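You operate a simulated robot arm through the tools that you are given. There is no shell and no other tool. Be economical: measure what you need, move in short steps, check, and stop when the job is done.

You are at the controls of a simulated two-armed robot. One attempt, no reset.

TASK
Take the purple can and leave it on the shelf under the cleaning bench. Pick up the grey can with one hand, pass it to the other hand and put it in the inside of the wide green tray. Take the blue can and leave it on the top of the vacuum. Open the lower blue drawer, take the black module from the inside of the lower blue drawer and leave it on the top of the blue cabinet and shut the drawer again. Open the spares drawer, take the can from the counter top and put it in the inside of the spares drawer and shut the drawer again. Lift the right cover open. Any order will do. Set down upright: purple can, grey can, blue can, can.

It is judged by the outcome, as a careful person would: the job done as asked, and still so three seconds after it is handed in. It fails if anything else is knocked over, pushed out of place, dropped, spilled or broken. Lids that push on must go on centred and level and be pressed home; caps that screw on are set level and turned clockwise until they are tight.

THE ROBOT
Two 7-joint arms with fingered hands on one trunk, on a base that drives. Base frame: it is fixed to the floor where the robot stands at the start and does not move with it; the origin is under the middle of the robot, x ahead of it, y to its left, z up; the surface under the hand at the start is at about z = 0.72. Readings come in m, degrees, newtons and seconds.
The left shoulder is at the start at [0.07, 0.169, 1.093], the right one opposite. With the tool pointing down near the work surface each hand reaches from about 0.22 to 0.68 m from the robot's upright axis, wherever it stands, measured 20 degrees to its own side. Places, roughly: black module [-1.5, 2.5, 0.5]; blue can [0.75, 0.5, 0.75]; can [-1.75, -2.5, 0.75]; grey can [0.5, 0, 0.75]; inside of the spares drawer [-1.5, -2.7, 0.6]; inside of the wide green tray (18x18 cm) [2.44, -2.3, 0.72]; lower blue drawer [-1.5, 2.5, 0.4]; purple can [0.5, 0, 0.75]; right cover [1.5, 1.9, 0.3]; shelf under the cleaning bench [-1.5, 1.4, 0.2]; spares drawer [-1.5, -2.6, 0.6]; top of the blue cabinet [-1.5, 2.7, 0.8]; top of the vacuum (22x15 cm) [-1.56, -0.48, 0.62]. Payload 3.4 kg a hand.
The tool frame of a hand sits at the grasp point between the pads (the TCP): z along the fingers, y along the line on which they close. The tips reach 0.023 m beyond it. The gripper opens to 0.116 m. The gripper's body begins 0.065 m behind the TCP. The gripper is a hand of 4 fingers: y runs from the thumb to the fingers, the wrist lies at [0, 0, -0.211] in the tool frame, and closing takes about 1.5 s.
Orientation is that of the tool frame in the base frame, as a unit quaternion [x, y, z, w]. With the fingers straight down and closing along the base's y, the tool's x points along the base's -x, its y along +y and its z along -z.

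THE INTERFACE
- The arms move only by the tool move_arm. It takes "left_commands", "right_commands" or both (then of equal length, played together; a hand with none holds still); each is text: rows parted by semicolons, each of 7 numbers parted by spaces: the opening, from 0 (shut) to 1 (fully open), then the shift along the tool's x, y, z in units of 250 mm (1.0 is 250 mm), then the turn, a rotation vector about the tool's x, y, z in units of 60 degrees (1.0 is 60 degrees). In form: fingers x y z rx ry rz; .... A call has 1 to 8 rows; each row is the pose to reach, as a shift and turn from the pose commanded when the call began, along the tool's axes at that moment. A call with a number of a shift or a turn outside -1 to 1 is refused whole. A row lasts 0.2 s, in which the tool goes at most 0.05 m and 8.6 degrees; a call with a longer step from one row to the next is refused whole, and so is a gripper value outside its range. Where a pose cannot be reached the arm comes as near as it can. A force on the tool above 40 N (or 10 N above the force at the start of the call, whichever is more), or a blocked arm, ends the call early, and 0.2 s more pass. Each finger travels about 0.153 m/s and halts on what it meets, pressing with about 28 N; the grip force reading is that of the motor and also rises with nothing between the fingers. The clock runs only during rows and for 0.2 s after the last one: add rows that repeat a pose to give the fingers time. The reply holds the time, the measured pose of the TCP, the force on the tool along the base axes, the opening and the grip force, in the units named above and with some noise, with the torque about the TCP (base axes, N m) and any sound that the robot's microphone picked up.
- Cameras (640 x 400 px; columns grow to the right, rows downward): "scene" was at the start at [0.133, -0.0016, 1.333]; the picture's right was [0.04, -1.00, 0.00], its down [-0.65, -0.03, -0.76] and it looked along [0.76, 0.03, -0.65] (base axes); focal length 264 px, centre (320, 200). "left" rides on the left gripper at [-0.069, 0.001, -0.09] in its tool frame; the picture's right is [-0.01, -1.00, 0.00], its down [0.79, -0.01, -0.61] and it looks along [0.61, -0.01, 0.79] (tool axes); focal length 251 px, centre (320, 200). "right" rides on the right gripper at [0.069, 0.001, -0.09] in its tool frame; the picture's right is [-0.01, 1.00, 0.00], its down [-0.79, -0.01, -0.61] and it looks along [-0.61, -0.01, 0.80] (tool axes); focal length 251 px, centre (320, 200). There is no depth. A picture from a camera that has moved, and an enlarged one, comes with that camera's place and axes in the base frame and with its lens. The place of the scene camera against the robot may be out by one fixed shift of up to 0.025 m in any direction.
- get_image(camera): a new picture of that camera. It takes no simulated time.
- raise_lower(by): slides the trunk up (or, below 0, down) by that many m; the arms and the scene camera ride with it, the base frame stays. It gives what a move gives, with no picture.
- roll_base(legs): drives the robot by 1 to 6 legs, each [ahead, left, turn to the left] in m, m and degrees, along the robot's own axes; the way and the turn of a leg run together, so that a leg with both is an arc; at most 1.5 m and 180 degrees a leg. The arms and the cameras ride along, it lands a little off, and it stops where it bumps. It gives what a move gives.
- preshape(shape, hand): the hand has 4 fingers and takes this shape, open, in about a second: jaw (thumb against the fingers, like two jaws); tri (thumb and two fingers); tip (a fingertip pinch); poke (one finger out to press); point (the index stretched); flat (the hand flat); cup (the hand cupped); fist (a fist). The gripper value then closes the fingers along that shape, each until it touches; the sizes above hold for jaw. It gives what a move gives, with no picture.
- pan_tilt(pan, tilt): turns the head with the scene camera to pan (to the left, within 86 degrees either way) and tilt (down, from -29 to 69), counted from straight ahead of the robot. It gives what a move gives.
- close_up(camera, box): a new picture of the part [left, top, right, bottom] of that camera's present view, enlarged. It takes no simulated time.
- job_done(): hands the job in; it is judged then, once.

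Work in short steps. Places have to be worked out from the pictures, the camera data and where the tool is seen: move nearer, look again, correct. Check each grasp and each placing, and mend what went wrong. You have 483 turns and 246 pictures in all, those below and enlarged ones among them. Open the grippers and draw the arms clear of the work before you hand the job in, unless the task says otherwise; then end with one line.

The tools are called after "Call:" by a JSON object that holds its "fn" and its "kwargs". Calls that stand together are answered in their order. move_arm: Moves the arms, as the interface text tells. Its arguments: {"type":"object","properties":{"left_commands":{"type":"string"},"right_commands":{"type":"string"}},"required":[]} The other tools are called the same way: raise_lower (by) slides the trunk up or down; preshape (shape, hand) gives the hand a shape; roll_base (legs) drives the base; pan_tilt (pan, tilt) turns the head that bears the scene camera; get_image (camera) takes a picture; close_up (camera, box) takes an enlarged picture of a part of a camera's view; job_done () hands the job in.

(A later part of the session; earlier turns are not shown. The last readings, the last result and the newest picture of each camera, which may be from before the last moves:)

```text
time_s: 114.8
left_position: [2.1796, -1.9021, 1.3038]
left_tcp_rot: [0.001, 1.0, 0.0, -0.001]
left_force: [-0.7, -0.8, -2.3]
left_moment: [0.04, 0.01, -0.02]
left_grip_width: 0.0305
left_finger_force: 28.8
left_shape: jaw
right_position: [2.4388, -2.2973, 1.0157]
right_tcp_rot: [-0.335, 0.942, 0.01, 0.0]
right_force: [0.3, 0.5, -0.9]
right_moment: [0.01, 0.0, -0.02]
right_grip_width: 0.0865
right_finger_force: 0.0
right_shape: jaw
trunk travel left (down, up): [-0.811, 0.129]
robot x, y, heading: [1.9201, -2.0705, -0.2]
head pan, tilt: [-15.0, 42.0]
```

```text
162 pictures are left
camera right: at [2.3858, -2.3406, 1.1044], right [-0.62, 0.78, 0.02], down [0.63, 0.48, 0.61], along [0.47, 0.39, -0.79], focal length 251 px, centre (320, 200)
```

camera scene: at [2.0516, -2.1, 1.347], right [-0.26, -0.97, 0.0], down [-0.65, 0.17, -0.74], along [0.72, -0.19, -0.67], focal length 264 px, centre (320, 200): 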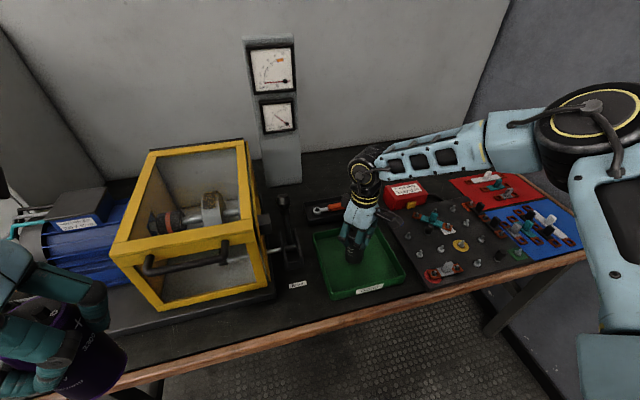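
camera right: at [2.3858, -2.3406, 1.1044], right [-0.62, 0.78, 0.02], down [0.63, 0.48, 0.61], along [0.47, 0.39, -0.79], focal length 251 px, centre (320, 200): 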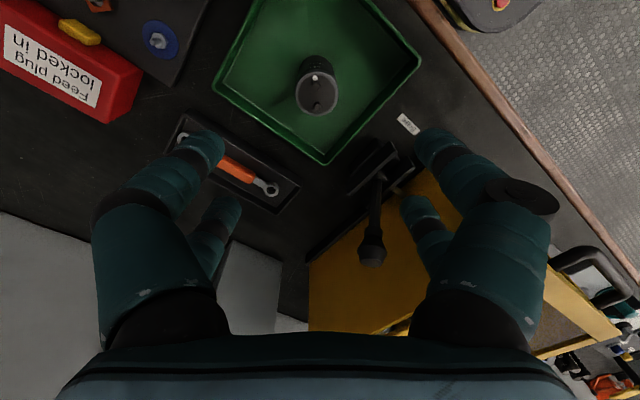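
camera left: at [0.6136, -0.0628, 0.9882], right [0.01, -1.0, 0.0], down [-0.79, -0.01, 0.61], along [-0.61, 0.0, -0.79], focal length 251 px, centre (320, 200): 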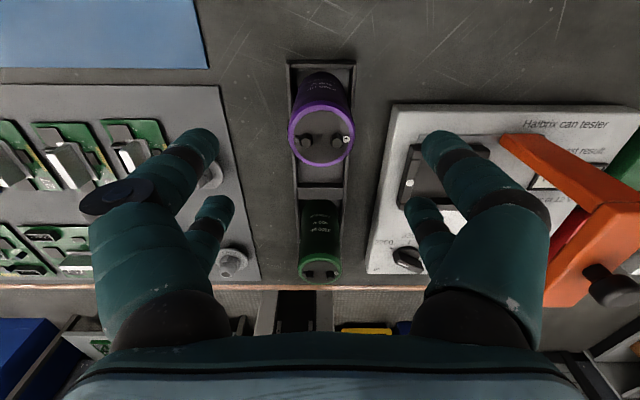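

Grey done. Next the blue can from the aisle side: I back off, drive left along the aisle and turn around to face the main bench.

Call:
{"fn": "roll_base", "kwargs": {"legs": [[-0.4, 0, 0], [0, 1.4, 0], [0, 0.9, 0]]}}

Call:
{"fn": "pan_tilt", "kwargs": {"pan": 60, "tilt": 35}}

Call:
{"fn": "get_image", "kwargs": {"camera": "scene"}}

```text
time_s: 128.1
left_position: [1.7565, 0.3836, 1.3043]
left_tcp_rot: [-0.009, 1.0, 0.001, -0.001]
left_force: [-0.9, -0.5, -2.5]
left_moment: [0.03, 0.01, -0.03]
left_grip_width: 0.0304
left_finger_force: 27.7
left_shape: jaw
right_position: [2.0228, -0.0068, 1.0149]
right_tcp_rot: [-0.344, 0.939, 0.01, -0.001]
right_force: [0.4, 0.1, 0.2]
right_moment: [-0.03, 0.0, -0.02]
right_grip_width: 0.0867
right_finger_force: 0.2
right_shape: jaw
trunk travel left (down, up): [-0.811, 0.129]
robot x, y, heading: [1.5022, 0.2106, 1.0]
head pan, tilt: [-15.0, 42.0]
```

```text
time_s: 129.6
left_position: [1.757, 0.3844, 1.303]
left_tcp_rot: [-0.009, 1.0, 0.0, -0.001]
left_force: [0.1, 0.0, -2.9]
left_moment: [0.04, 0.0, 0.0]
left_grip_width: 0.0304
left_finger_force: 28.0
left_shape: jaw
right_position: [2.0213, -0.0059, 1.0157]
right_tcp_rot: [-0.344, 0.939, 0.009, -0.001]
right_force: [0.2, -0.1, -0.6]
right_moment: [0.01, 0.05, 0.01]
right_grip_width: 0.0868
right_finger_force: 0.1
right_shape: jaw
trunk travel left (down, up): [-0.811, 0.129]
robot x, y, heading: [1.4965, 0.209, 1.1]
head pan, tilt: [60.0, 35.0]
```

```text
161 pictures are left
camera scene: at [1.5936, 0.2809, 1.5526], right [0.87, -0.48, 0.0], down [-0.28, -0.5, -0.82], along [0.4, 0.72, -0.57], focal length 264 px, centre (320, 200)
```

scene: 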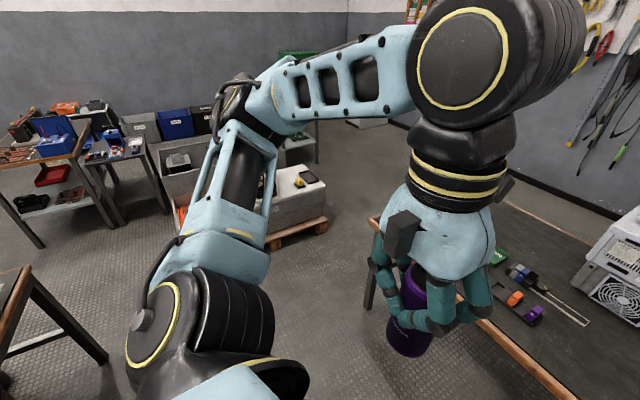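

I look further left, where the crate with covers should be.

Call:
{"fn": "pan_tilt", "kwargs": {"pan": 86, "tilt": 38}}

Call:
{"fn": "get_image", "kwargs": {"camera": "scene"}}

```text
time_s: 130.5
left_position: [1.7566, 0.3846, 1.3032]
left_tcp_rot: [-0.009, 1.0, -0.001, -0.001]
left_force: [0.2, 0.4, -2.1]
left_moment: [0.01, -0.01, -0.01]
left_grip_width: 0.0308
left_finger_force: 28.3
left_shape: jaw
right_position: [2.0231, -0.0056, 1.0159]
right_tcp_rot: [-0.344, 0.939, 0.009, -0.001]
right_force: [-0.3, 1.3, 0.1]
right_moment: [-0.03, 0.01, 0.0]
right_grip_width: 0.0867
right_finger_force: 0.1
right_shape: jaw
trunk travel left (down, up): [-0.811, 0.129]
robot x, y, heading: [1.5014, 0.21, 1.0]
head pan, tilt: [85.9, 38.0]
```

```text
160 pictures are left
camera scene: at [1.5556, 0.2898, 1.548], right [1.0, -0.05, 0.0], down [-0.03, -0.61, -0.79], along [0.04, 0.79, -0.62], focal length 264 px, centre (320, 200)
```

scene: 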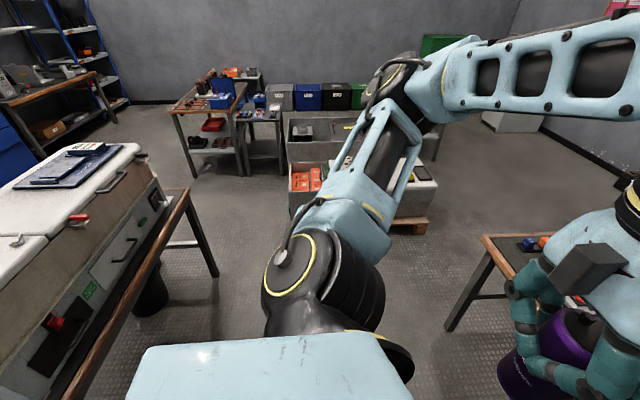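

The crate is further north at about (1.5, 1.9); I'll see it better later. I turn around clockwise to face the main bench.

Call:
{"fn": "roll_base", "kwargs": {"legs": [[0, 0, -90], [0, 0, -91]]}}

Call:
{"fn": "pan_tilt", "kwargs": {"pan": -10, "tilt": 45}}

Call:
{"fn": "get_image", "kwargs": {"camera": "scene"}}

Call:
{"fn": "get_image", "kwargs": {"camera": "right"}}

```text
time_s: 138.5
left_position: [1.2475, 0.0329, 1.304]
left_tcp_rot: [1.0, 0.007, 0.001, 0.0]
left_force: [0.0, 0.1, -2.5]
left_moment: [0.0, -0.02, -0.01]
left_grip_width: 0.0302
left_finger_force: 27.7
left_shape: jaw
right_position: [0.9826, 0.422, 1.016]
right_tcp_rot: [0.94, 0.342, 0.001, 0.01]
right_force: [-0.1, 0.8, 0.0]
right_moment: [-0.02, 0.0, -0.02]
right_grip_width: 0.0867
right_finger_force: 0.1
right_shape: jaw
trunk travel left (down, up): [-0.811, 0.129]
robot x, y, heading: [1.5027, 0.2093, -179.0]
head pan, tilt: [85.9, 38.0]
```

```text
time_s: 140.2
left_position: [1.2468, 0.0309, 1.3034]
left_tcp_rot: [1.0, 0.006, 0.001, 0.0]
left_force: [0.3, -0.1, -2.3]
left_moment: [-0.01, -0.04, -0.01]
left_grip_width: 0.0305
left_finger_force: 28.4
left_shape: jaw
right_position: [0.9817, 0.4235, 1.0165]
right_tcp_rot: [0.939, 0.342, 0.0, 0.01]
right_force: [0.5, -0.6, -0.1]
right_moment: [0.0, -0.01, -0.01]
right_grip_width: 0.0869
right_finger_force: 0.1
right_shape: jaw
trunk travel left (down, up): [-0.811, 0.129]
robot x, y, heading: [1.5045, 0.2059, -179.3]
head pan, tilt: [-10.0, 45.0]
```

```text
159 pictures are left
camera scene: at [1.3697, 0.2147, 1.5378], right [0.16, 0.99, 0.0], down [0.7, -0.11, -0.71], along [-0.7, 0.11, -0.71], focal length 264 px, centre (320, 200)
```

scene: 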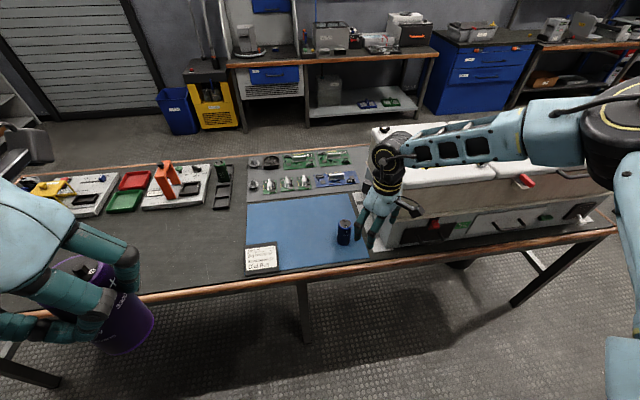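

```text
158 pictures are left
camera right: at [1.0347, 0.4682, 1.1045], right [0.64, -0.77, 0.02], down [-0.62, -0.49, 0.61], along [-0.46, -0.4, -0.79], focal length 251 px, centre (320, 200)
```

right: 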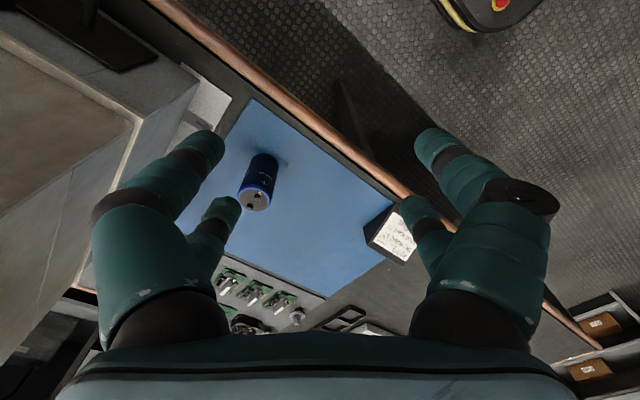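

Blue can is near (0.818, 0.40). The grey machine next to it is tall, so I orient the robot at heading 150° so that the right forearm stays over the aisle.

Call:
{"fn": "roll_base", "kwargs": {"legs": [[0, 0, -30.5], [0.14, 0.375, 0]]}}

Call:
{"fn": "get_image", "kwargs": {"camera": "right"}}

Call:
{"fn": "get_image", "kwargs": {"camera": "scene"}}

```text
time_s: 144.2
left_position: [0.8892, -0.0727, 1.3031]
left_tcp_rot: [0.967, -0.253, -0.001, 0.001]
left_force: [-0.6, -0.7, -2.2]
left_moment: [-0.05, -0.02, 0.0]
left_grip_width: 0.0306
left_finger_force: 28.1
left_shape: jaw
right_position: [0.8567, 0.3968, 1.0158]
right_tcp_rot: [0.996, 0.087, -0.002, 0.011]
right_force: [0.2, 0.1, -0.4]
right_moment: [0.0, 0.03, 0.02]
right_grip_width: 0.0867
right_finger_force: 0.1
right_shape: jaw
trunk travel left (down, up): [-0.811, 0.129]
robot x, y, heading: [1.1981, -0.052, 150.7]
head pan, tilt: [-10.0, 45.0]
```

```text
157 pictures are left
camera right: at [0.9242, 0.4107, 1.1044], right [0.16, -0.99, 0.02], down [-0.78, -0.12, 0.61], along [-0.6, -0.12, -0.79], focal length 251 px, centre (320, 200)
```

right: 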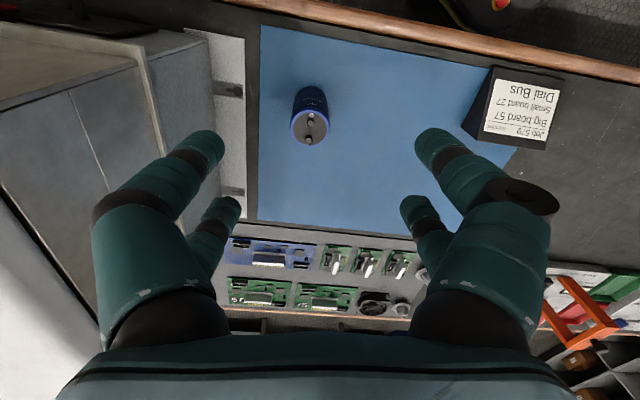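

```text
156 pictures are left
camera scene: at [1.09, 0.0223, 1.5378], right [0.63, 0.77, 0.0], down [0.55, -0.45, -0.71], along [-0.55, 0.45, -0.71], focal length 264 px, centre (320, 200)
```

scene: 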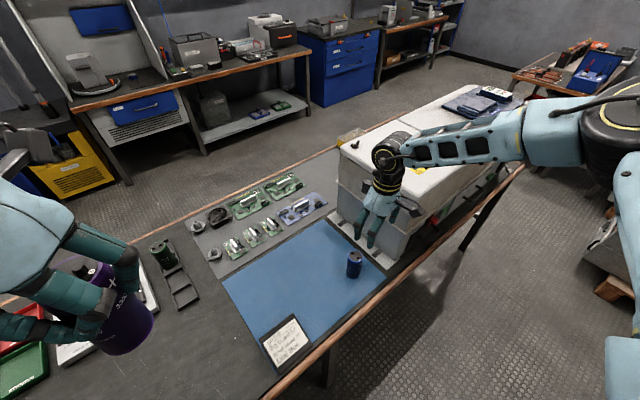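

Blue can at (0.816, 0.396). I shift the hand over it and lower the trunk 11 cm.

Call:
{"fn": "move_arm", "kwargs": {"right_commands": "0.8 -0.16 -0.02 0 0 0 0"}}

Call:
{"fn": "raise_lower", "kwargs": {"by": -0.11}}

Call:
{"fn": "get_image", "kwargs": {"camera": "right"}}

```text
time_s: 144.6
left_position: [0.8897, -0.0735, 1.3039]
left_tcp_rot: [0.968, -0.252, 0.0, 0.001]
left_force: [0.3, 0.0, -2.6]
left_moment: [-0.01, 0.01, -0.02]
left_grip_width: 0.0307
left_finger_force: 28.3
left_shape: jaw
right_position: [0.8453, 0.3975, 1.0332]
right_tcp_rot: [0.996, 0.086, -0.002, 0.009]
right_force: [-0.3, -0.2, 0.7]
right_moment: [0.02, 0.0, -0.05]
right_grip_width: 0.0926
right_finger_force: 0.1
right_shape: jaw
right hand out of reach, approached as far as the arm can: row 1
trunk travel left (down, up): [-0.811, 0.129]
robot x, y, heading: [1.1939, -0.0531, 150.6]
head pan, tilt: [-10.0, 45.0]
```

```text
time_s: 146.0
left_position: [0.8889, -0.0743, 1.1929]
left_tcp_rot: [0.967, -0.253, 0.0, 0.0]
left_force: [0.0, -0.9, -1.4]
left_moment: [-0.03, -0.02, 0.03]
left_grip_width: 0.0305
left_finger_force: 27.5
left_shape: jaw
right_position: [0.845, 0.3981, 0.9235]
right_tcp_rot: [0.996, 0.086, -0.002, 0.01]
right_force: [0.1, -0.5, -0.3]
right_moment: [-0.04, -0.04, -0.02]
right_grip_width: 0.0927
right_finger_force: 0.0
right_shape: jaw
trunk travel left (down, up): [-0.701, 0.239]
robot x, y, heading: [1.1974, -0.0508, 150.9]
head pan, tilt: [-10.0, 45.0]
```

```text
155 pictures are left
camera right: at [0.9139, 0.4112, 1.0114], right [0.16, -0.99, 0.02], down [-0.78, -0.12, 0.61], along [-0.6, -0.12, -0.79], focal length 251 px, centre (320, 200)
```

right: 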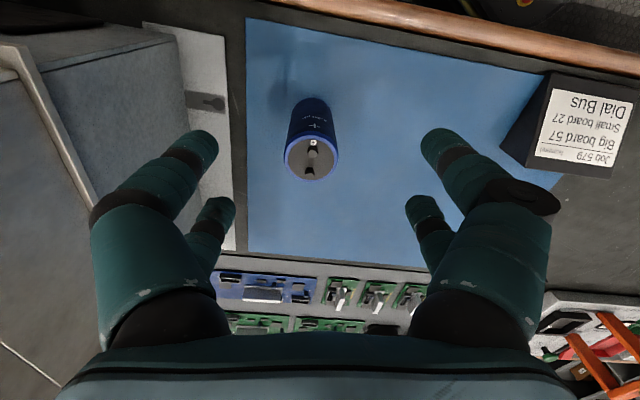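

Remaining offset is 31 mm in -x; I correct with the base.

Call:
{"fn": "roll_base", "kwargs": {"legs": [[0.0266, 0.016, 0]]}}

Call:
{"fn": "raise_lower", "kwargs": {"by": -0.06}}

Call:
{"fn": "get_image", "kwargs": {"camera": "right"}}

```text
time_s: 146.9
left_position: [0.8634, -0.0739, 1.1952]
left_tcp_rot: [0.967, -0.253, -0.002, 0.0]
left_force: [0.9, -0.8, -2.8]
left_moment: [-0.07, 0.04, -0.03]
left_grip_width: 0.0305
left_finger_force: 27.9
left_shape: jaw
right_position: [0.8184, 0.3982, 0.9248]
right_tcp_rot: [0.996, 0.087, -0.004, 0.01]
right_force: [0.9, -0.2, 0.0]
right_moment: [-0.02, 0.05, 0.04]
right_grip_width: 0.0927
right_finger_force: 0.1
right_shape: jaw
trunk travel left (down, up): [-0.701, 0.239]
robot x, y, heading: [1.1653, -0.0516, 150.5]
head pan, tilt: [-10.0, 45.0]
```

```text
time_s: 147.9
left_position: [0.8577, -0.0743, 1.1343]
left_tcp_rot: [0.967, -0.254, 0.001, -0.001]
left_force: [0.1, 0.4, -1.9]
left_moment: [-0.04, 0.01, 0.02]
left_grip_width: 0.0307
left_finger_force: 28.6
left_shape: jaw
right_position: [0.8159, 0.3979, 0.8636]
right_tcp_rot: [0.996, 0.086, -0.003, 0.01]
right_force: [-0.1, 0.3, -0.7]
right_moment: [0.0, 0.03, -0.01]
right_grip_width: 0.0928
right_finger_force: 0.1
right_shape: jaw
trunk travel left (down, up): [-0.641, 0.299]
robot x, y, heading: [1.1632, -0.0477, 150.7]
head pan, tilt: [-10.0, 45.0]
```

```text
154 pictures are left
camera right: at [0.8835, 0.4104, 0.9516], right [0.16, -0.99, 0.02], down [-0.78, -0.12, 0.61], along [-0.6, -0.11, -0.79], focal length 251 px, centre (320, 200)
```

right: 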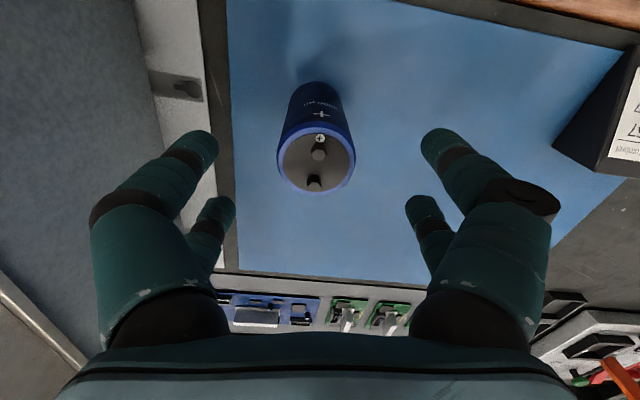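

Aligned. Lower 6 cm, close, then lift.

Call:
{"fn": "raise_lower", "kwargs": {"by": -0.06}}

Call:
{"fn": "move_arm", "kwargs": {"right_commands": "0.6 0 0 0 0 0 0;0.3 0 0 0 0 0 0;0 0 0 0 0 0 0;0 0 0 0 0 0 0;0 0 0 0 0 0 0;0 0 0 0 0 0 0"}}

Call:
{"fn": "get_image", "kwargs": {"camera": "right"}}

Call:
{"fn": "raise_lower", "kwargs": {"by": 0.1}}

Call:
{"fn": "get_image", "kwargs": {"camera": "right"}}

```text
time_s: 148.9
left_position: [0.8579, -0.0751, 1.0724]
left_tcp_rot: [0.967, -0.253, -0.001, -0.001]
left_force: [0.0, -0.2, -2.5]
left_moment: [-0.03, 0.01, -0.01]
left_grip_width: 0.0306
left_finger_force: 27.9
left_shape: jaw
right_position: [0.8147, 0.3977, 0.8026]
right_tcp_rot: [0.996, 0.085, -0.002, 0.009]
right_force: [-0.8, 0.0, -0.5]
right_moment: [0.03, 0.03, 0.02]
right_grip_width: 0.0927
right_finger_force: 0.0
right_shape: jaw
trunk travel left (down, up): [-0.581, 0.359]
robot x, y, heading: [1.1638, -0.0483, 150.8]
head pan, tilt: [-10.0, 45.0]
```

```text
time_s: 150.3
left_position: [0.8582, -0.0743, 1.0741]
left_tcp_rot: [0.967, -0.254, 0.0, 0.0]
left_force: [-0.1, -0.6, -2.4]
left_moment: [-0.01, -0.02, 0.02]
left_grip_width: 0.0303
left_finger_force: 27.9
left_shape: jaw
right_position: [0.8135, 0.3974, 0.8025]
right_tcp_rot: [0.996, 0.087, -0.002, 0.009]
right_force: [-0.9, -1.1, -0.6]
right_moment: [-0.03, 0.03, 0.02]
right_grip_width: 0.0238
right_finger_force: 28.5
right_shape: jaw
trunk travel left (down, up): [-0.581, 0.359]
robot x, y, heading: [1.1678, -0.0493, 150.7]
head pan, tilt: [-10.0, 45.0]
```

```text
153 pictures are left
camera right: at [0.8827, 0.4106, 0.8912], right [0.16, -0.99, 0.02], down [-0.78, -0.12, 0.61], along [-0.6, -0.11, -0.79], focal length 251 px, centre (320, 200)
```

right: 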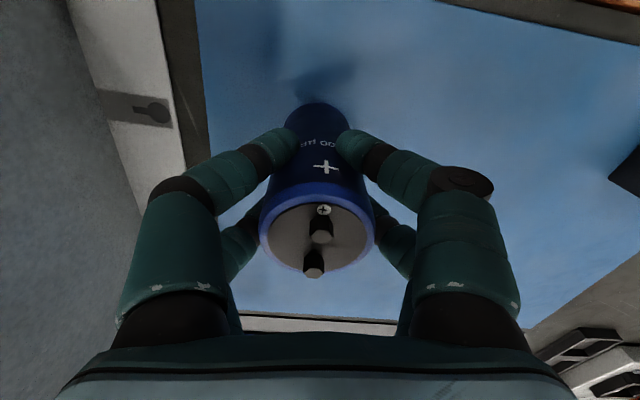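

```text
time_s: 151.6
left_position: [0.8577, -0.0745, 1.174]
left_tcp_rot: [0.968, -0.253, 0.002, 0.0]
left_force: [0.3, 0.2, -3.2]
left_moment: [-0.01, -0.03, 0.0]
left_grip_width: 0.0304
left_finger_force: 27.9
left_shape: jaw
right_position: [0.8143, 0.3975, 0.9017]
right_tcp_rot: [0.996, 0.086, -0.001, 0.011]
right_force: [0.2, -0.2, -3.4]
right_moment: [-0.02, 0.0, 0.0]
right_grip_width: 0.0236
right_finger_force: 28.0
right_shape: jaw
trunk travel left (down, up): [-0.681, 0.259]
robot x, y, heading: [1.1669, -0.0493, 150.7]
head pan, tilt: [-10.0, 45.0]
```

```text
152 pictures are left
camera right: at [0.8825, 0.4109, 0.991], right [0.16, -0.99, 0.02], down [-0.78, -0.12, 0.61], along [-0.6, -0.12, -0.79], focal length 251 px, centre (320, 200)
```

right: 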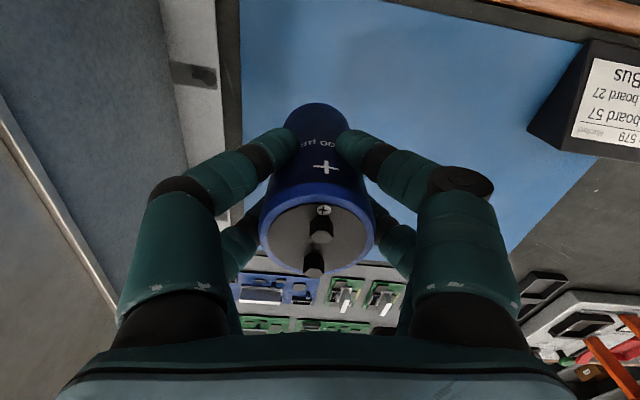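

Blue is held firmly. I raise the trunk for clearance, back off, turn to heading 180° and drive around the bench's right end toward the vacuum.

Call:
{"fn": "raise_lower", "kwargs": {"by": 0.15}}

Call:
{"fn": "roll_base", "kwargs": {"legs": [[-0.35, 0, 0], [0, 0, 29.3], [0, 1.45, 0], [1.5, 0, 0]]}}

Call:
{"fn": "pan_tilt", "kwargs": {"pan": 0, "tilt": 30}}

Call:
{"fn": "get_image", "kwargs": {"camera": "scene"}}

```text
time_s: 153.3
left_position: [0.8577, -0.0755, 1.3231]
left_tcp_rot: [0.967, -0.254, 0.0, 0.0]
left_force: [1.0, 0.5, -2.7]
left_moment: [-0.01, -0.04, -0.02]
left_grip_width: 0.0303
left_finger_force: 28.0
left_shape: jaw
right_position: [0.8138, 0.397, 1.0525]
right_tcp_rot: [0.996, 0.087, -0.001, 0.01]
right_force: [-0.3, 0.6, -3.0]
right_moment: [-0.02, -0.01, -0.02]
right_grip_width: 0.0238
right_finger_force: 28.0
right_shape: jaw
trunk travel left (down, up): [-0.831, 0.109]
robot x, y, heading: [1.164, -0.0517, 150.9]
head pan, tilt: [-10.0, 45.0]
```

```text
time_s: 171.0
left_position: [-0.3213, -1.8306, 1.3234]
left_tcp_rot: [1.0, 0.001, 0.0, 0.0]
left_force: [-0.8, 0.2, -2.7]
left_moment: [-0.03, -0.02, -0.04]
left_grip_width: 0.0303
left_finger_force: 27.7
left_shape: jaw
right_position: [-0.5922, -1.4411, 1.0538]
right_tcp_rot: [0.941, 0.337, 0.001, 0.01]
right_force: [-0.9, -0.4, -2.4]
right_moment: [0.0, -0.03, 0.0]
right_grip_width: 0.0236
right_finger_force: 27.9
right_shape: jaw
trunk travel left (down, up): [-0.831, 0.109]
robot x, y, heading: [-0.0668, -1.6563, -179.4]
head pan, tilt: [-10.0, 45.0]
```

```text
time_s: 171.8
left_position: [-0.3245, -1.8301, 1.324]
left_tcp_rot: [1.0, 0.001, 0.001, 0.001]
left_force: [0.6, 0.1, -2.6]
left_moment: [-0.01, -0.04, 0.02]
left_grip_width: 0.0304
left_finger_force: 28.1
left_shape: jaw
right_position: [-0.5934, -1.4401, 1.0526]
right_tcp_rot: [0.941, 0.337, 0.001, 0.01]
right_force: [-0.3, 0.8, -2.5]
right_moment: [-0.01, 0.03, 0.0]
right_grip_width: 0.0236
right_finger_force: 28.4
right_shape: jaw
trunk travel left (down, up): [-0.831, 0.109]
robot x, y, heading: [-0.0664, -1.6562, -179.8]
head pan, tilt: [0.0, 30.0]
```

```text
151 pictures are left
camera scene: at [-0.2091, -1.6632, 1.5802], right [0.0, 1.0, 0.0], down [0.5, 0.0, -0.87], along [-0.87, 0.0, -0.5], focal length 264 px, centre (320, 200)
```

scene: 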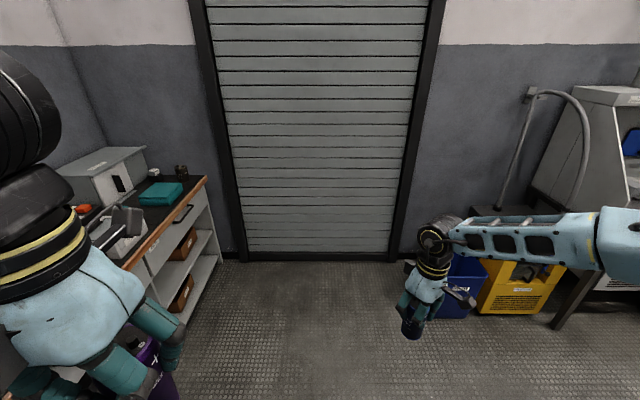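

The yellow vacuum with its hose is ahead right. I drive closer and look.

Call:
{"fn": "roll_base", "kwargs": {"legs": [[0.45, 0, 0], [0, -1.1, 0]]}}

Call:
{"fn": "pan_tilt", "kwargs": {"pan": 5, "tilt": 40}}

Call:
{"fn": "get_image", "kwargs": {"camera": "scene"}}

```text
time_s: 179.8
left_position: [-0.7759, -0.7236, 1.3237]
left_tcp_rot: [1.0, -0.004, 0.001, 0.0]
left_force: [-0.7, -0.8, -2.7]
left_moment: [0.01, 0.01, -0.01]
left_grip_width: 0.0306
left_finger_force: 27.6
left_shape: jaw
right_position: [-1.0435, -0.3304, 1.0527]
right_tcp_rot: [0.943, 0.333, 0.001, 0.011]
right_force: [0.4, 0.2, -2.8]
right_moment: [-0.02, -0.01, 0.01]
right_grip_width: 0.0237
right_finger_force: 27.9
right_shape: jaw
trunk travel left (down, up): [-0.831, 0.109]
robot x, y, heading: [-0.517, -0.5514, 179.9]
head pan, tilt: [0.0, 30.0]
```

```text
time_s: 180.5
left_position: [-0.7773, -0.7222, 1.3228]
left_tcp_rot: [1.0, -0.004, 0.0, 0.0]
left_force: [0.1, -0.2, -2.0]
left_moment: [-0.03, -0.04, -0.01]
left_grip_width: 0.0306
left_finger_force: 28.3
left_shape: jaw
right_position: [-1.0438, -0.3308, 1.0541]
right_tcp_rot: [0.943, 0.333, 0.001, 0.011]
right_force: [0.0, -1.0, -2.3]
right_moment: [0.0, -0.02, -0.02]
right_grip_width: 0.0239
right_finger_force: 28.3
right_shape: jaw
trunk travel left (down, up): [-0.831, 0.109]
robot x, y, heading: [-0.5186, -0.5548, 179.6]
head pan, tilt: [5.0, 40.0]
```

```text
150 pictures are left
camera scene: at [-0.6555, -0.5641, 1.565], right [-0.08, 1.0, 0.0], down [0.64, 0.05, -0.77], along [-0.76, -0.06, -0.64], focal length 264 px, centre (320, 200)
```

scene: 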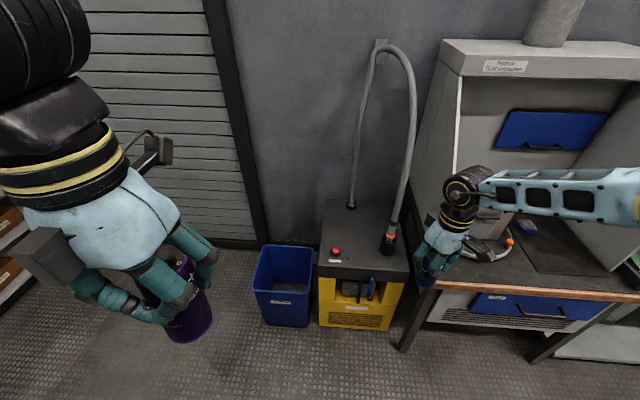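

Vacuum top target (-1.56, -0.48, 0.62) lies between button and hose. I approach at heading 170° so the forearm keeps clear of the hose.

Call:
{"fn": "roll_base", "kwargs": {"legs": [[0, 0, -9.6], [0.34, 0.307, 0]]}}

Call:
{"fn": "pan_tilt", "kwargs": {"pan": -5, "tilt": 50}}

Call:
{"fn": "get_image", "kwargs": {"camera": "scene"}}

Call:
{"fn": "get_image", "kwargs": {"camera": "right"}}

```text
time_s: 183.9
left_position: [-1.1817, -0.9242, 1.3242]
left_tcp_rot: [0.996, -0.091, 0.0, -0.001]
left_force: [-0.7, -0.8, -2.6]
left_moment: [-0.03, 0.0, 0.02]
left_grip_width: 0.0305
left_finger_force: 28.1
left_shape: jaw
right_position: [-1.3758, -0.4905, 1.053]
right_tcp_rot: [0.968, 0.249, -0.001, 0.011]
right_force: [-0.1, -1.2, -2.5]
right_moment: [0.02, 0.01, -0.01]
right_grip_width: 0.0233
right_finger_force: 28.0
right_shape: jaw
trunk travel left (down, up): [-0.831, 0.109]
robot x, y, heading: [-0.8982, -0.8017, 169.4]
head pan, tilt: [5.0, 40.0]
```

```text
time_s: 184.6
left_position: [-1.1824, -0.9236, 1.3234]
left_tcp_rot: [0.996, -0.091, 0.001, 0.0]
left_force: [0.2, 0.7, -2.1]
left_moment: [-0.03, -0.02, -0.03]
left_grip_width: 0.0304
left_finger_force: 28.2
left_shape: jaw
right_position: [-1.3758, -0.4909, 1.0515]
right_tcp_rot: [0.969, 0.247, 0.0, 0.01]
right_force: [0.1, -0.3, -3.1]
right_moment: [-0.03, -0.02, 0.05]
right_grip_width: 0.0235
right_finger_force: 27.9
right_shape: jaw
trunk travel left (down, up): [-0.831, 0.109]
robot x, y, heading: [-0.8973, -0.8019, 169.5]
head pan, tilt: [-5.0, 50.0]
```

```text
149 pictures are left
camera scene: at [-1.0247, -0.7777, 1.5508], right [0.27, 0.96, 0.0], down [0.74, -0.2, -0.64], along [-0.62, 0.17, -0.77], focal length 264 px, centre (320, 200)
```

scene: 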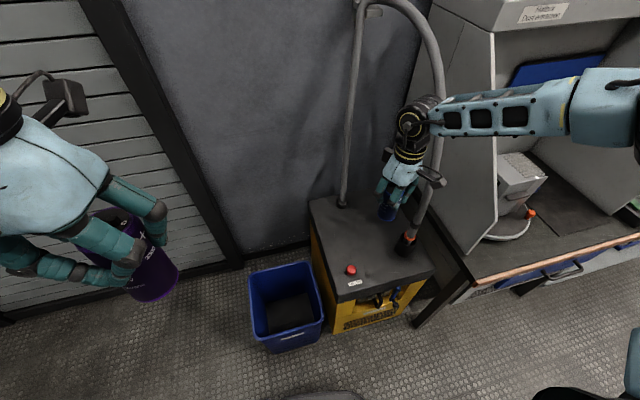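

```text
148 pictures are left
camera right: at [-1.3163, -0.4575, 1.141], right [0.47, -0.88, 0.02], down [-0.7, -0.36, 0.61], along [-0.53, -0.3, -0.79], focal length 251 px, centre (320, 200)
```

right: 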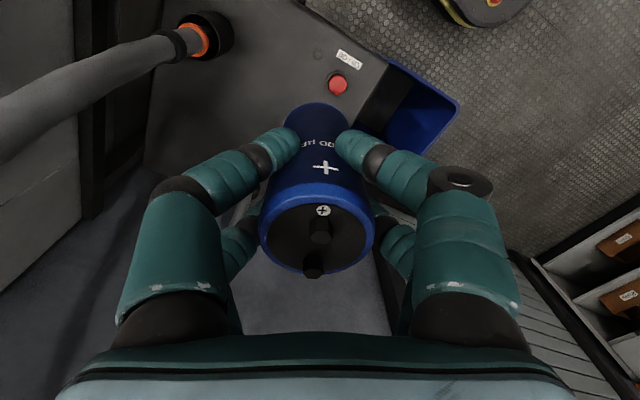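

The right forearm would run into the hose. It is better to set blue on the vacuum with the left hand, so I first deliver purple. I back away and drive to the cleaning bench.

Call:
{"fn": "roll_base", "kwargs": {"legs": [[-0.4, 0, 0], [0, 0, 10.5], [0, -1.3, 0], [0, -0.8, 0]]}}

Call:
{"fn": "pan_tilt", "kwargs": {"pan": 5, "tilt": 35}}

Call:
{"fn": "get_image", "kwargs": {"camera": "scene"}}

```text
time_s: 197.8
left_position: [-0.7424, 1.0566, 1.3243]
left_tcp_rot: [1.0, -0.006, 0.0, -0.001]
left_force: [-0.8, 0.2, -3.1]
left_moment: [-0.02, 0.01, -0.01]
left_grip_width: 0.0307
left_finger_force: 27.8
left_shape: jaw
right_position: [-1.0076, 1.4522, 1.0531]
right_tcp_rot: [0.944, 0.33, 0.0, 0.011]
right_force: [0.3, 0.1, -2.5]
right_moment: [0.01, -0.01, 0.02]
right_grip_width: 0.0234
right_finger_force: 28.4
right_shape: jaw
trunk travel left (down, up): [-0.831, 0.109]
robot x, y, heading: [-0.4819, 1.2274, 179.3]
head pan, tilt: [-5.0, 50.0]
```

```text
time_s: 198.6
left_position: [-0.7429, 1.0591, 1.3238]
left_tcp_rot: [1.0, -0.006, 0.0, 0.0]
left_force: [0.6, 0.3, -2.9]
left_moment: [-0.02, -0.05, 0.02]
left_grip_width: 0.0306
left_finger_force: 28.2
left_shape: jaw
right_position: [-1.0059, 1.4525, 1.0537]
right_tcp_rot: [0.944, 0.33, 0.001, 0.01]
right_force: [0.0, -0.2, -2.5]
right_moment: [0.01, -0.02, 0.01]
right_grip_width: 0.0235
right_finger_force: 28.0
right_shape: jaw
trunk travel left (down, up): [-0.831, 0.109]
robot x, y, heading: [-0.4832, 1.2274, 179.2]
head pan, tilt: [5.0, 35.0]
```

```text
147 pictures are left
camera scene: at [-0.6232, 1.2166, 1.5725], right [-0.08, 1.0, 0.0], down [0.57, 0.04, -0.82], along [-0.82, -0.06, -0.57], focal length 264 px, centre (320, 200)
```

scene: 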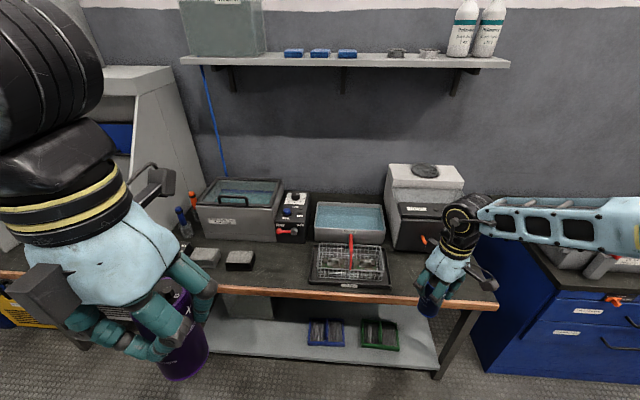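

Under the bench is the shelf with a free spot between the box and the blue tray, around (-1.3, 1.03). First I free the right hand: I'll park the blue can on the bare bench top near (-1.28, 1.03).

Call:
{"fn": "roll_base", "kwargs": {"legs": [[0.2, 0.42, 0]]}}

Call:
{"fn": "pan_tilt", "kwargs": {"pan": -10, "tilt": 48}}

Call:
{"fn": "get_image", "kwargs": {"camera": "scene"}}

Call:
{"fn": "get_image", "kwargs": {"camera": "right"}}

```text
time_s: 201.4
left_position: [-0.9436, 0.647, 1.3244]
left_tcp_rot: [1.0, -0.005, 0.0, 0.001]
left_force: [-0.3, 0.1, -2.4]
left_moment: [0.01, -0.02, 0.02]
left_grip_width: 0.0303
left_finger_force: 28.2
left_shape: jaw
right_position: [-1.209, 1.0394, 1.0541]
right_tcp_rot: [0.944, 0.33, -0.001, 0.011]
right_force: [-0.3, -0.3, -2.6]
right_moment: [0.02, -0.02, 0.01]
right_grip_width: 0.0234
right_finger_force: 28.1
right_shape: jaw
trunk travel left (down, up): [-0.831, 0.109]
robot x, y, heading: [-0.6852, 0.8127, 179.5]
head pan, tilt: [5.0, 35.0]
```

```text
time_s: 202.1
left_position: [-0.9447, 0.6446, 1.3239]
left_tcp_rot: [1.0, -0.005, 0.0, 0.0]
left_force: [0.1, -0.3, -2.2]
left_moment: [-0.01, 0.01, 0.0]
left_grip_width: 0.0304
left_finger_force: 28.3
left_shape: jaw
right_position: [-1.2084, 1.0372, 1.0526]
right_tcp_rot: [0.944, 0.33, 0.002, 0.01]
right_force: [0.0, -0.1, -1.8]
right_moment: [-0.01, -0.04, 0.0]
right_grip_width: 0.0232
right_finger_force: 27.6
right_shape: jaw
trunk travel left (down, up): [-0.831, 0.109]
robot x, y, heading: [-0.6842, 0.816, 179.6]
head pan, tilt: [-10.0, 48.0]
```

```text
146 pictures are left
camera scene: at [-0.8154, 0.823, 1.5535], right [0.18, 0.98, 0.0], down [0.73, -0.13, -0.67], along [-0.66, 0.12, -0.74], focal length 264 px, centre (320, 200)
```

scene: 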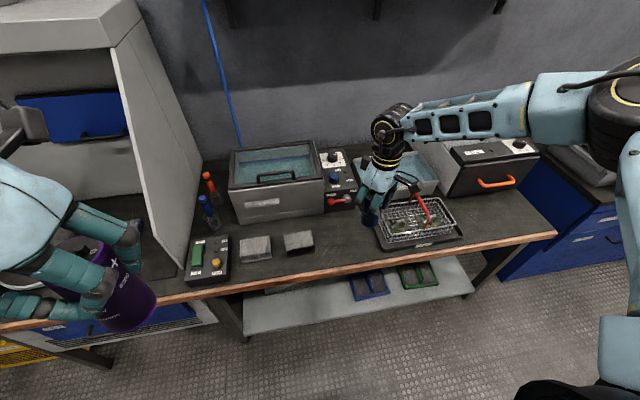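

```text
145 pictures are left
camera right: at [-1.1559, 1.0813, 1.141], right [0.62, -0.79, 0.02], down [-0.63, -0.48, 0.61], along [-0.47, -0.39, -0.79], focal length 251 px, centre (320, 200)
```

right: 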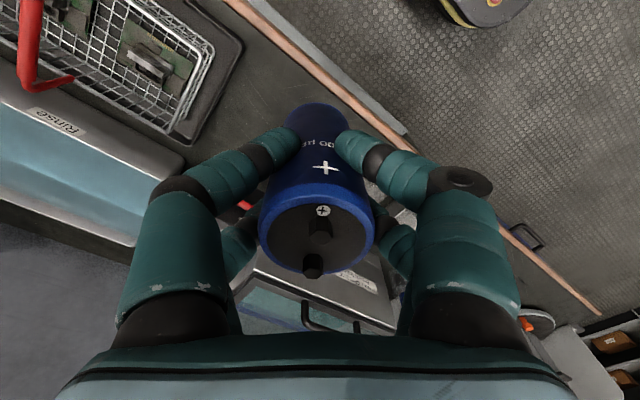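

Free spot centre is about (-1.285, 1.0). I shift the base, then lower with the trunk.

Call:
{"fn": "roll_base", "kwargs": {"legs": [[0.076, 0.038, 0]]}}

Call:
{"fn": "raise_lower", "kwargs": {"by": -0.2}}

Call:
{"fn": "get_image", "kwargs": {"camera": "scene"}}

Call:
{"fn": "get_image", "kwargs": {"camera": "right"}}

```text
time_s: 203.2
left_position: [-1.0138, 0.6102, 1.3255]
left_tcp_rot: [1.0, -0.006, -0.001, 0.001]
left_force: [0.2, -0.8, -3.3]
left_moment: [-0.02, 0.0, -0.02]
left_grip_width: 0.0305
left_finger_force: 27.8
left_shape: jaw
right_position: [-1.2803, 1.0022, 1.0547]
right_tcp_rot: [0.943, 0.332, -0.002, 0.01]
right_force: [1.0, 1.0, -2.7]
right_moment: [-0.02, 0.03, -0.02]
right_grip_width: 0.0234
right_finger_force: 28.1
right_shape: jaw
trunk travel left (down, up): [-0.831, 0.109]
robot x, y, heading: [-0.7585, 0.7759, 179.5]
head pan, tilt: [-10.0, 48.0]
```

```text
time_s: 205.4
left_position: [-1.0196, 0.6062, 1.1238]
left_tcp_rot: [1.0, -0.005, 0.0, 0.0]
left_force: [0.0, 1.1, -2.2]
left_moment: [0.01, -0.01, 0.01]
left_grip_width: 0.0303
left_finger_force: 28.2
left_shape: jaw
right_position: [-1.2839, 1.0, 0.8522]
right_tcp_rot: [0.943, 0.331, 0.0, 0.011]
right_force: [0.2, 0.2, -2.7]
right_moment: [0.0, 0.0, 0.0]
right_grip_width: 0.0235
right_finger_force: 27.4
right_shape: jaw
trunk travel left (down, up): [-0.631, 0.309]
robot x, y, heading: [-0.7608, 0.7745, 179.6]
head pan, tilt: [-10.0, 48.0]
```

```text
144 pictures are left
camera scene: at [-0.8901, 0.7858, 1.3536], right [0.18, 0.98, 0.0], down [0.73, -0.14, -0.67], along [-0.66, 0.12, -0.74], focal length 264 px, centre (320, 200)
```

scene: 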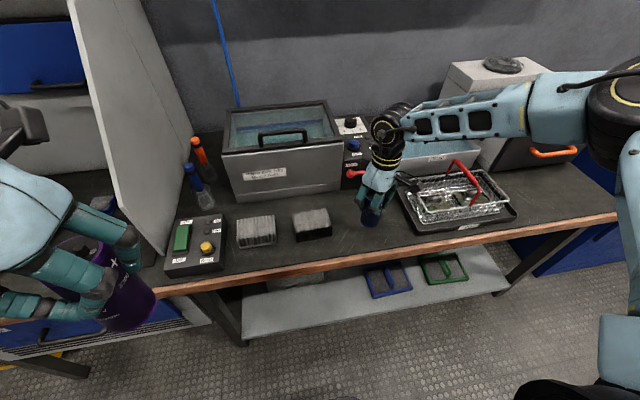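

```text
143 pictures are left
camera right: at [-1.2309, 1.0438, 0.9412], right [0.62, -0.79, 0.02], down [-0.63, -0.48, 0.61], along [-0.47, -0.39, -0.79], focal length 251 px, centre (320, 200)
```

right: 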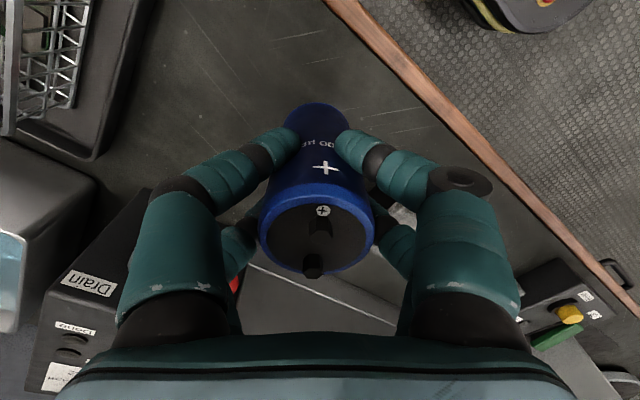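

Clear around the can. I lower until contact.

Call:
{"fn": "raise_lower", "kwargs": {"by": -0.035}}

Call:
{"fn": "raise_lower", "kwargs": {"by": -0.01}}

```text
time_s: 206.2
left_position: [-1.0174, 0.6057, 1.0875]
left_tcp_rot: [1.0, -0.005, 0.0, 0.0]
left_force: [-0.3, -0.2, -2.9]
left_moment: [0.02, -0.01, 0.0]
left_grip_width: 0.0305
left_finger_force: 27.8
left_shape: jaw
right_position: [-1.2841, 0.9994, 0.8171]
right_tcp_rot: [0.944, 0.331, 0.001, 0.011]
right_force: [0.4, 1.1, -2.9]
right_moment: [0.0, -0.02, -0.02]
right_grip_width: 0.0234
right_finger_force: 28.2
right_shape: jaw
trunk travel left (down, up): [-0.596, 0.344]
robot x, y, heading: [-0.7588, 0.7776, 179.4]
head pan, tilt: [-10.0, 48.0]
```

```text
time_s: 206.8
left_position: [-1.0178, 0.6067, 1.0784]
left_tcp_rot: [1.0, -0.005, 0.0, 0.0]
left_force: [0.3, 0.4, -2.3]
left_moment: [-0.01, -0.03, -0.04]
left_grip_width: 0.0306
left_finger_force: 27.9
left_shape: jaw
right_position: [-1.2844, 1.0008, 0.8079]
right_tcp_rot: [0.944, 0.331, 0.002, 0.011]
right_force: [-0.4, -0.5, -2.1]
right_moment: [-0.02, -0.02, -0.02]
right_grip_width: 0.0235
right_finger_force: 28.4
right_shape: jaw
trunk travel left (down, up): [-0.586, 0.354]
robot x, y, heading: [-0.7594, 0.7742, 179.5]
head pan, tilt: [-10.0, 48.0]
```

Call:
{"fn": "raise_lower", "kwargs": {"by": -0.006}}

Call:
{"fn": "raise_lower", "kwargs": {"by": -0.004}}

```text
time_s: 207.3
left_position: [-1.0191, 0.606, 1.0733]
left_tcp_rot: [1.0, -0.005, 0.0, 0.0]
left_force: [0.2, 0.2, -3.2]
left_moment: [-0.04, 0.01, 0.03]
left_grip_width: 0.0308
left_finger_force: 27.8
left_shape: jaw
right_position: [-1.2841, 1.0006, 0.802]
right_tcp_rot: [0.943, 0.331, 0.001, 0.011]
right_force: [0.1, 0.0, -2.9]
right_moment: [-0.02, -0.01, 0.0]
right_grip_width: 0.0233
right_finger_force: 28.4
right_shape: jaw
trunk travel left (down, up): [-0.58, 0.36]
robot x, y, heading: [-0.7574, 0.7784, 179.3]
head pan, tilt: [-10.0, 48.0]
```

```text
time_s: 207.8
left_position: [-1.0192, 0.6062, 1.0685]
left_tcp_rot: [1.0, -0.005, -0.001, 0.0]
left_force: [-0.6, -0.2, -2.3]
left_moment: [0.0, -0.05, -0.03]
left_grip_width: 0.0305
left_finger_force: 28.3
left_shape: jaw
right_position: [-1.2832, 0.9992, 0.7996]
right_tcp_rot: [0.944, 0.331, -0.001, 0.01]
right_force: [1.7, 1.0, 9.4]
right_moment: [0.01, 0.09, 0.0]
right_grip_width: 0.0233
right_finger_force: 28.3
right_shape: jaw
trunk travel left (down, up): [-0.576, 0.364]
robot x, y, heading: [-0.7623, 0.775, 179.5]
head pan, tilt: [-10.0, 48.0]
```

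Contact. I release and rise.

Call:
{"fn": "move_arm", "kwargs": {"right_commands": "0.25 0 0 0 0 0 0;0.4 0 0 0 0 0 0;0.55 0 0 0 0 0 0;0.7 0 0 0 0 0 0;0.75 0 0 0 0 0 0"}}

Call:
{"fn": "raise_lower", "kwargs": {"by": 0.14}}

Call:
{"fn": "get_image", "kwargs": {"camera": "right"}}

```text
time_s: 209.0
left_position: [-1.0177, 0.6078, 1.0688]
left_tcp_rot: [1.0, -0.005, 0.0, 0.0]
left_force: [-0.8, -0.6, -2.2]
left_moment: [-0.02, -0.02, 0.02]
left_grip_width: 0.0306
left_finger_force: 28.2
left_shape: jaw
right_position: [-1.2834, 1.0005, 0.7972]
right_tcp_rot: [0.944, 0.331, 0.0, 0.01]
right_force: [0.1, -0.9, -0.5]
right_moment: [0.0, -0.02, -0.02]
right_grip_width: 0.0866
right_finger_force: 0.0
right_shape: jaw
trunk travel left (down, up): [-0.576, 0.364]
robot x, y, heading: [-0.7622, 0.7779, 179.6]
head pan, tilt: [-10.0, 48.0]
```

```text
time_s: 210.7
left_position: [-1.018, 0.6072, 1.2079]
left_tcp_rot: [1.0, -0.006, 0.0, 0.0]
left_force: [-0.1, 0.0, -2.3]
left_moment: [-0.03, -0.06, 0.0]
left_grip_width: 0.0304
left_finger_force: 28.4
left_shape: jaw
right_position: [-1.2842, 1.0002, 0.9368]
right_tcp_rot: [0.944, 0.331, 0.002, 0.01]
right_force: [-0.7, -0.9, -0.6]
right_moment: [0.02, -0.01, 0.0]
right_grip_width: 0.0865
right_finger_force: 0.0
right_shape: jaw
trunk travel left (down, up): [-0.716, 0.224]
robot x, y, heading: [-0.7616, 0.7765, 179.6]
head pan, tilt: [-10.0, 48.0]
```

```text
142 pictures are left
camera right: at [-1.2309, 1.0436, 1.0262], right [0.62, -0.79, 0.02], down [-0.63, -0.48, 0.61], along [-0.47, -0.39, -0.79], focal length 251 px, centre (320, 200)
```

right: 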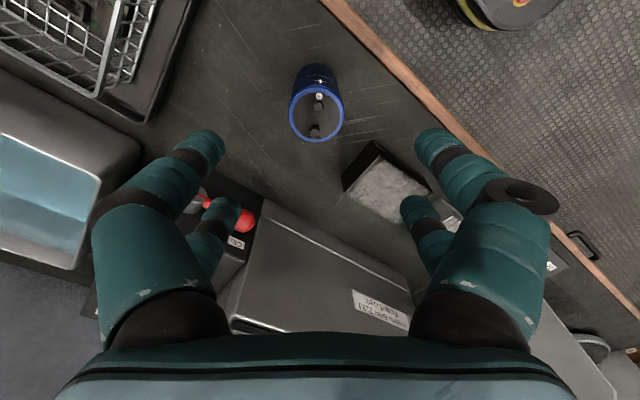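

Blue stands parked at (-1.283, 1.000). Now I tuck the empty right arm up and back.

Call:
{"fn": "move_arm", "kwargs": {"right_commands": "0.5 0 0 -0.18 0 0 0;0.5 0 0 -0.36 0 0 0;0.5 0.13 0.08 -0.48 0 0 0;0.5 0.26 0.16 -0.6 0 0 0;0.5 0.4 0.24 -0.7 0 0 0;0.5 0.54 0.32 -0.8 0 0 0;0.5 0.68 0.4 -0.9 0 0 0;0.5 0.82 0.48 -0.98 0 0 0"}}

Call:
{"fn": "roll_base", "kwargs": {"legs": [[-0.2, 0, 0], [0, -0.7, 0], [0, 0, 30]]}}

Call:
{"fn": "pan_tilt", "kwargs": {"pan": 0, "tilt": 45}}

Call:
{"fn": "get_image", "kwargs": {"camera": "scene"}}

```text
time_s: 212.5
left_position: [-1.0165, 0.6069, 1.2102]
left_tcp_rot: [1.0, -0.005, 0.0, 0.0]
left_force: [1.6, -0.5, -2.3]
left_moment: [-0.01, -0.04, 0.03]
left_grip_width: 0.0305
left_finger_force: 27.8
left_shape: jaw
right_position: [-1.0483, 1.0389, 1.1866]
right_tcp_rot: [0.944, 0.331, -0.001, 0.011]
right_force: [0.3, 0.2, -0.2]
right_moment: [0.01, 0.04, 0.01]
right_grip_width: 0.0586
right_finger_force: 0.1
right_shape: jaw
trunk travel left (down, up): [-0.716, 0.224]
robot x, y, heading: [-0.7609, 0.7764, 179.4]
head pan, tilt: [-10.0, 48.0]
```

```text
time_s: 219.1
left_position: [-0.6902, 1.2042, 1.2082]
left_tcp_rot: [0.966, 0.259, 0.0, -0.001]
left_force: [-0.3, 0.4, -2.0]
left_moment: [-0.02, -0.02, 0.03]
left_grip_width: 0.0304
left_finger_force: 28.1
left_shape: jaw
right_position: [-0.9368, 1.5605, 1.1867]
right_tcp_rot: [0.823, 0.567, 0.004, 0.01]
right_force: [-0.4, -0.2, -0.1]
right_moment: [0.01, -0.03, -0.02]
right_grip_width: 0.0586
right_finger_force: 0.1
right_shape: jaw
trunk travel left (down, up): [-0.716, 0.224]
robot x, y, heading: [-0.5569, 1.4817, -149.8]
head pan, tilt: [-10.0, 48.0]
```

```text
time_s: 219.8
left_position: [-0.6907, 1.204, 1.2086]
left_tcp_rot: [0.966, 0.258, 0.001, 0.0]
left_force: [0.3, -0.4, -2.3]
left_moment: [-0.01, -0.03, -0.01]
left_grip_width: 0.0304
left_finger_force: 27.7
left_shape: jaw
right_position: [-0.938, 1.5582, 1.1856]
right_tcp_rot: [0.824, 0.567, 0.003, 0.01]
right_force: [-0.6, -0.2, 0.3]
right_moment: [-0.02, -0.01, -0.02]
right_grip_width: 0.0588
right_finger_force: 0.1
right_shape: jaw
trunk travel left (down, up): [-0.716, 0.224]
robot x, y, heading: [-0.552, 1.481, -149.9]
head pan, tilt: [0.0, 45.0]
```

```text
141 pictures are left
camera scene: at [-0.6693, 1.4102, 1.4428], right [-0.5, 0.87, 0.0], down [0.61, 0.35, -0.71], along [-0.61, -0.35, -0.71], focal length 264 px, centre (320, 200)
```

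scene: 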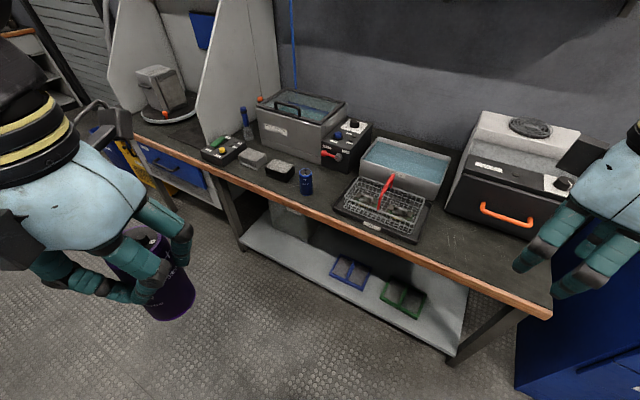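

Shelf front is at x≈-1.20; free spot at about (-1.28, 0.97). I extend the left arm forward and down, in front of the bench, and tuck the right arm further.

Call:
{"fn": "move_arm", "kwargs": {"left_commands": "0 -0.14 0 0.1 0 0 0;0 -0.28 0 0.2 0 0 0;0 -0.42 0 0.3 0 0 0;0 -0.56 0 0.42 0 0 0;0 -0.72 0 0.54 0 0 0", "right_commands": "0.5 0.07 0.07 -0.04 0 0 0;0.5 0.14 0.14 -0.08 0 0 0;0.5 0.21 0.22 -0.12 0 0 0;0.5 0.28 0.3 -0.16 0 0 0;0.5 0.36 0.376 -0.2 0 0 0"}}

Call:
{"fn": "move_arm", "kwargs": {"left_commands": "0 -0.14 0 0.1 0 0 0;0 -0.28 0 0.2 0 0 0;0 -0.42 0.02 0.3 0 0 0;0 -0.56 0.04 0.42 0 0 0;0 -0.72 0.05 0.54 0 0 0"}}

Call:
{"fn": "get_image", "kwargs": {"camera": "scene"}}

```text
time_s: 221.0
left_position: [-0.8466, 1.114, 1.0731]
left_tcp_rot: [0.966, 0.258, 0.0, 0.0]
left_force: [0.0, -0.5, -2.6]
left_moment: [0.02, -0.03, 0.01]
left_grip_width: 0.0302
left_finger_force: 27.8
left_shape: jaw
right_position: [-0.8205, 1.6103, 1.2373]
right_tcp_rot: [0.823, 0.568, 0.002, 0.011]
right_force: [-6.2, -10.6, 0.4]
right_moment: [-0.14, 0.05, -0.48]
right_grip_width: 0.0576
right_finger_force: 0.1
right_shape: jaw
trunk travel left (down, up): [-0.716, 0.224]
robot x, y, heading: [-0.551, 1.4845, -150.1]
head pan, tilt: [0.0, 45.0]
```

```text
time_s: 222.2
left_position: [-0.9989, 1.0142, 0.9411]
left_tcp_rot: [0.967, 0.256, 0.001, 0.0]
left_force: [-0.4, -1.3, -3.0]
left_moment: [0.01, -0.03, 0.0]
left_grip_width: 0.0305
left_finger_force: 27.8
left_shape: jaw
right_position: [-0.8203, 1.6101, 1.2382]
right_tcp_rot: [0.824, 0.567, 0.004, 0.011]
right_force: [-6.3, -13.8, 4.6]
right_moment: [-0.23, -0.06, -0.66]
right_grip_width: 0.0579
right_finger_force: 0.1
right_shape: jaw
trunk travel left (down, up): [-0.716, 0.224]
robot x, y, heading: [-0.5524, 1.4788, -150.0]
head pan, tilt: [0.0, 45.0]
```

```text
140 pictures are left
camera scene: at [-0.6721, 1.4107, 1.4425], right [-0.5, 0.87, 0.0], down [0.61, 0.35, -0.71], along [-0.61, -0.35, -0.71], focal length 264 px, centre (320, 200)
```

scene: 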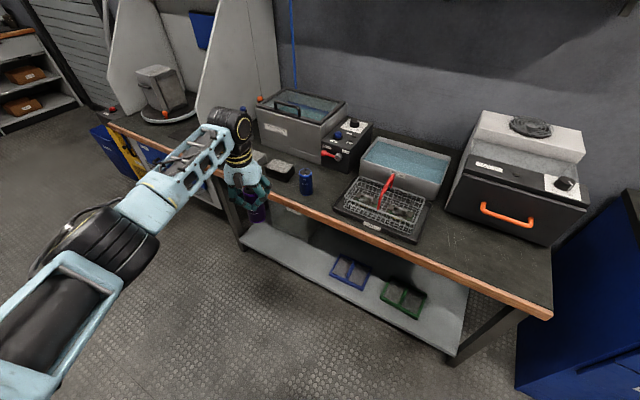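

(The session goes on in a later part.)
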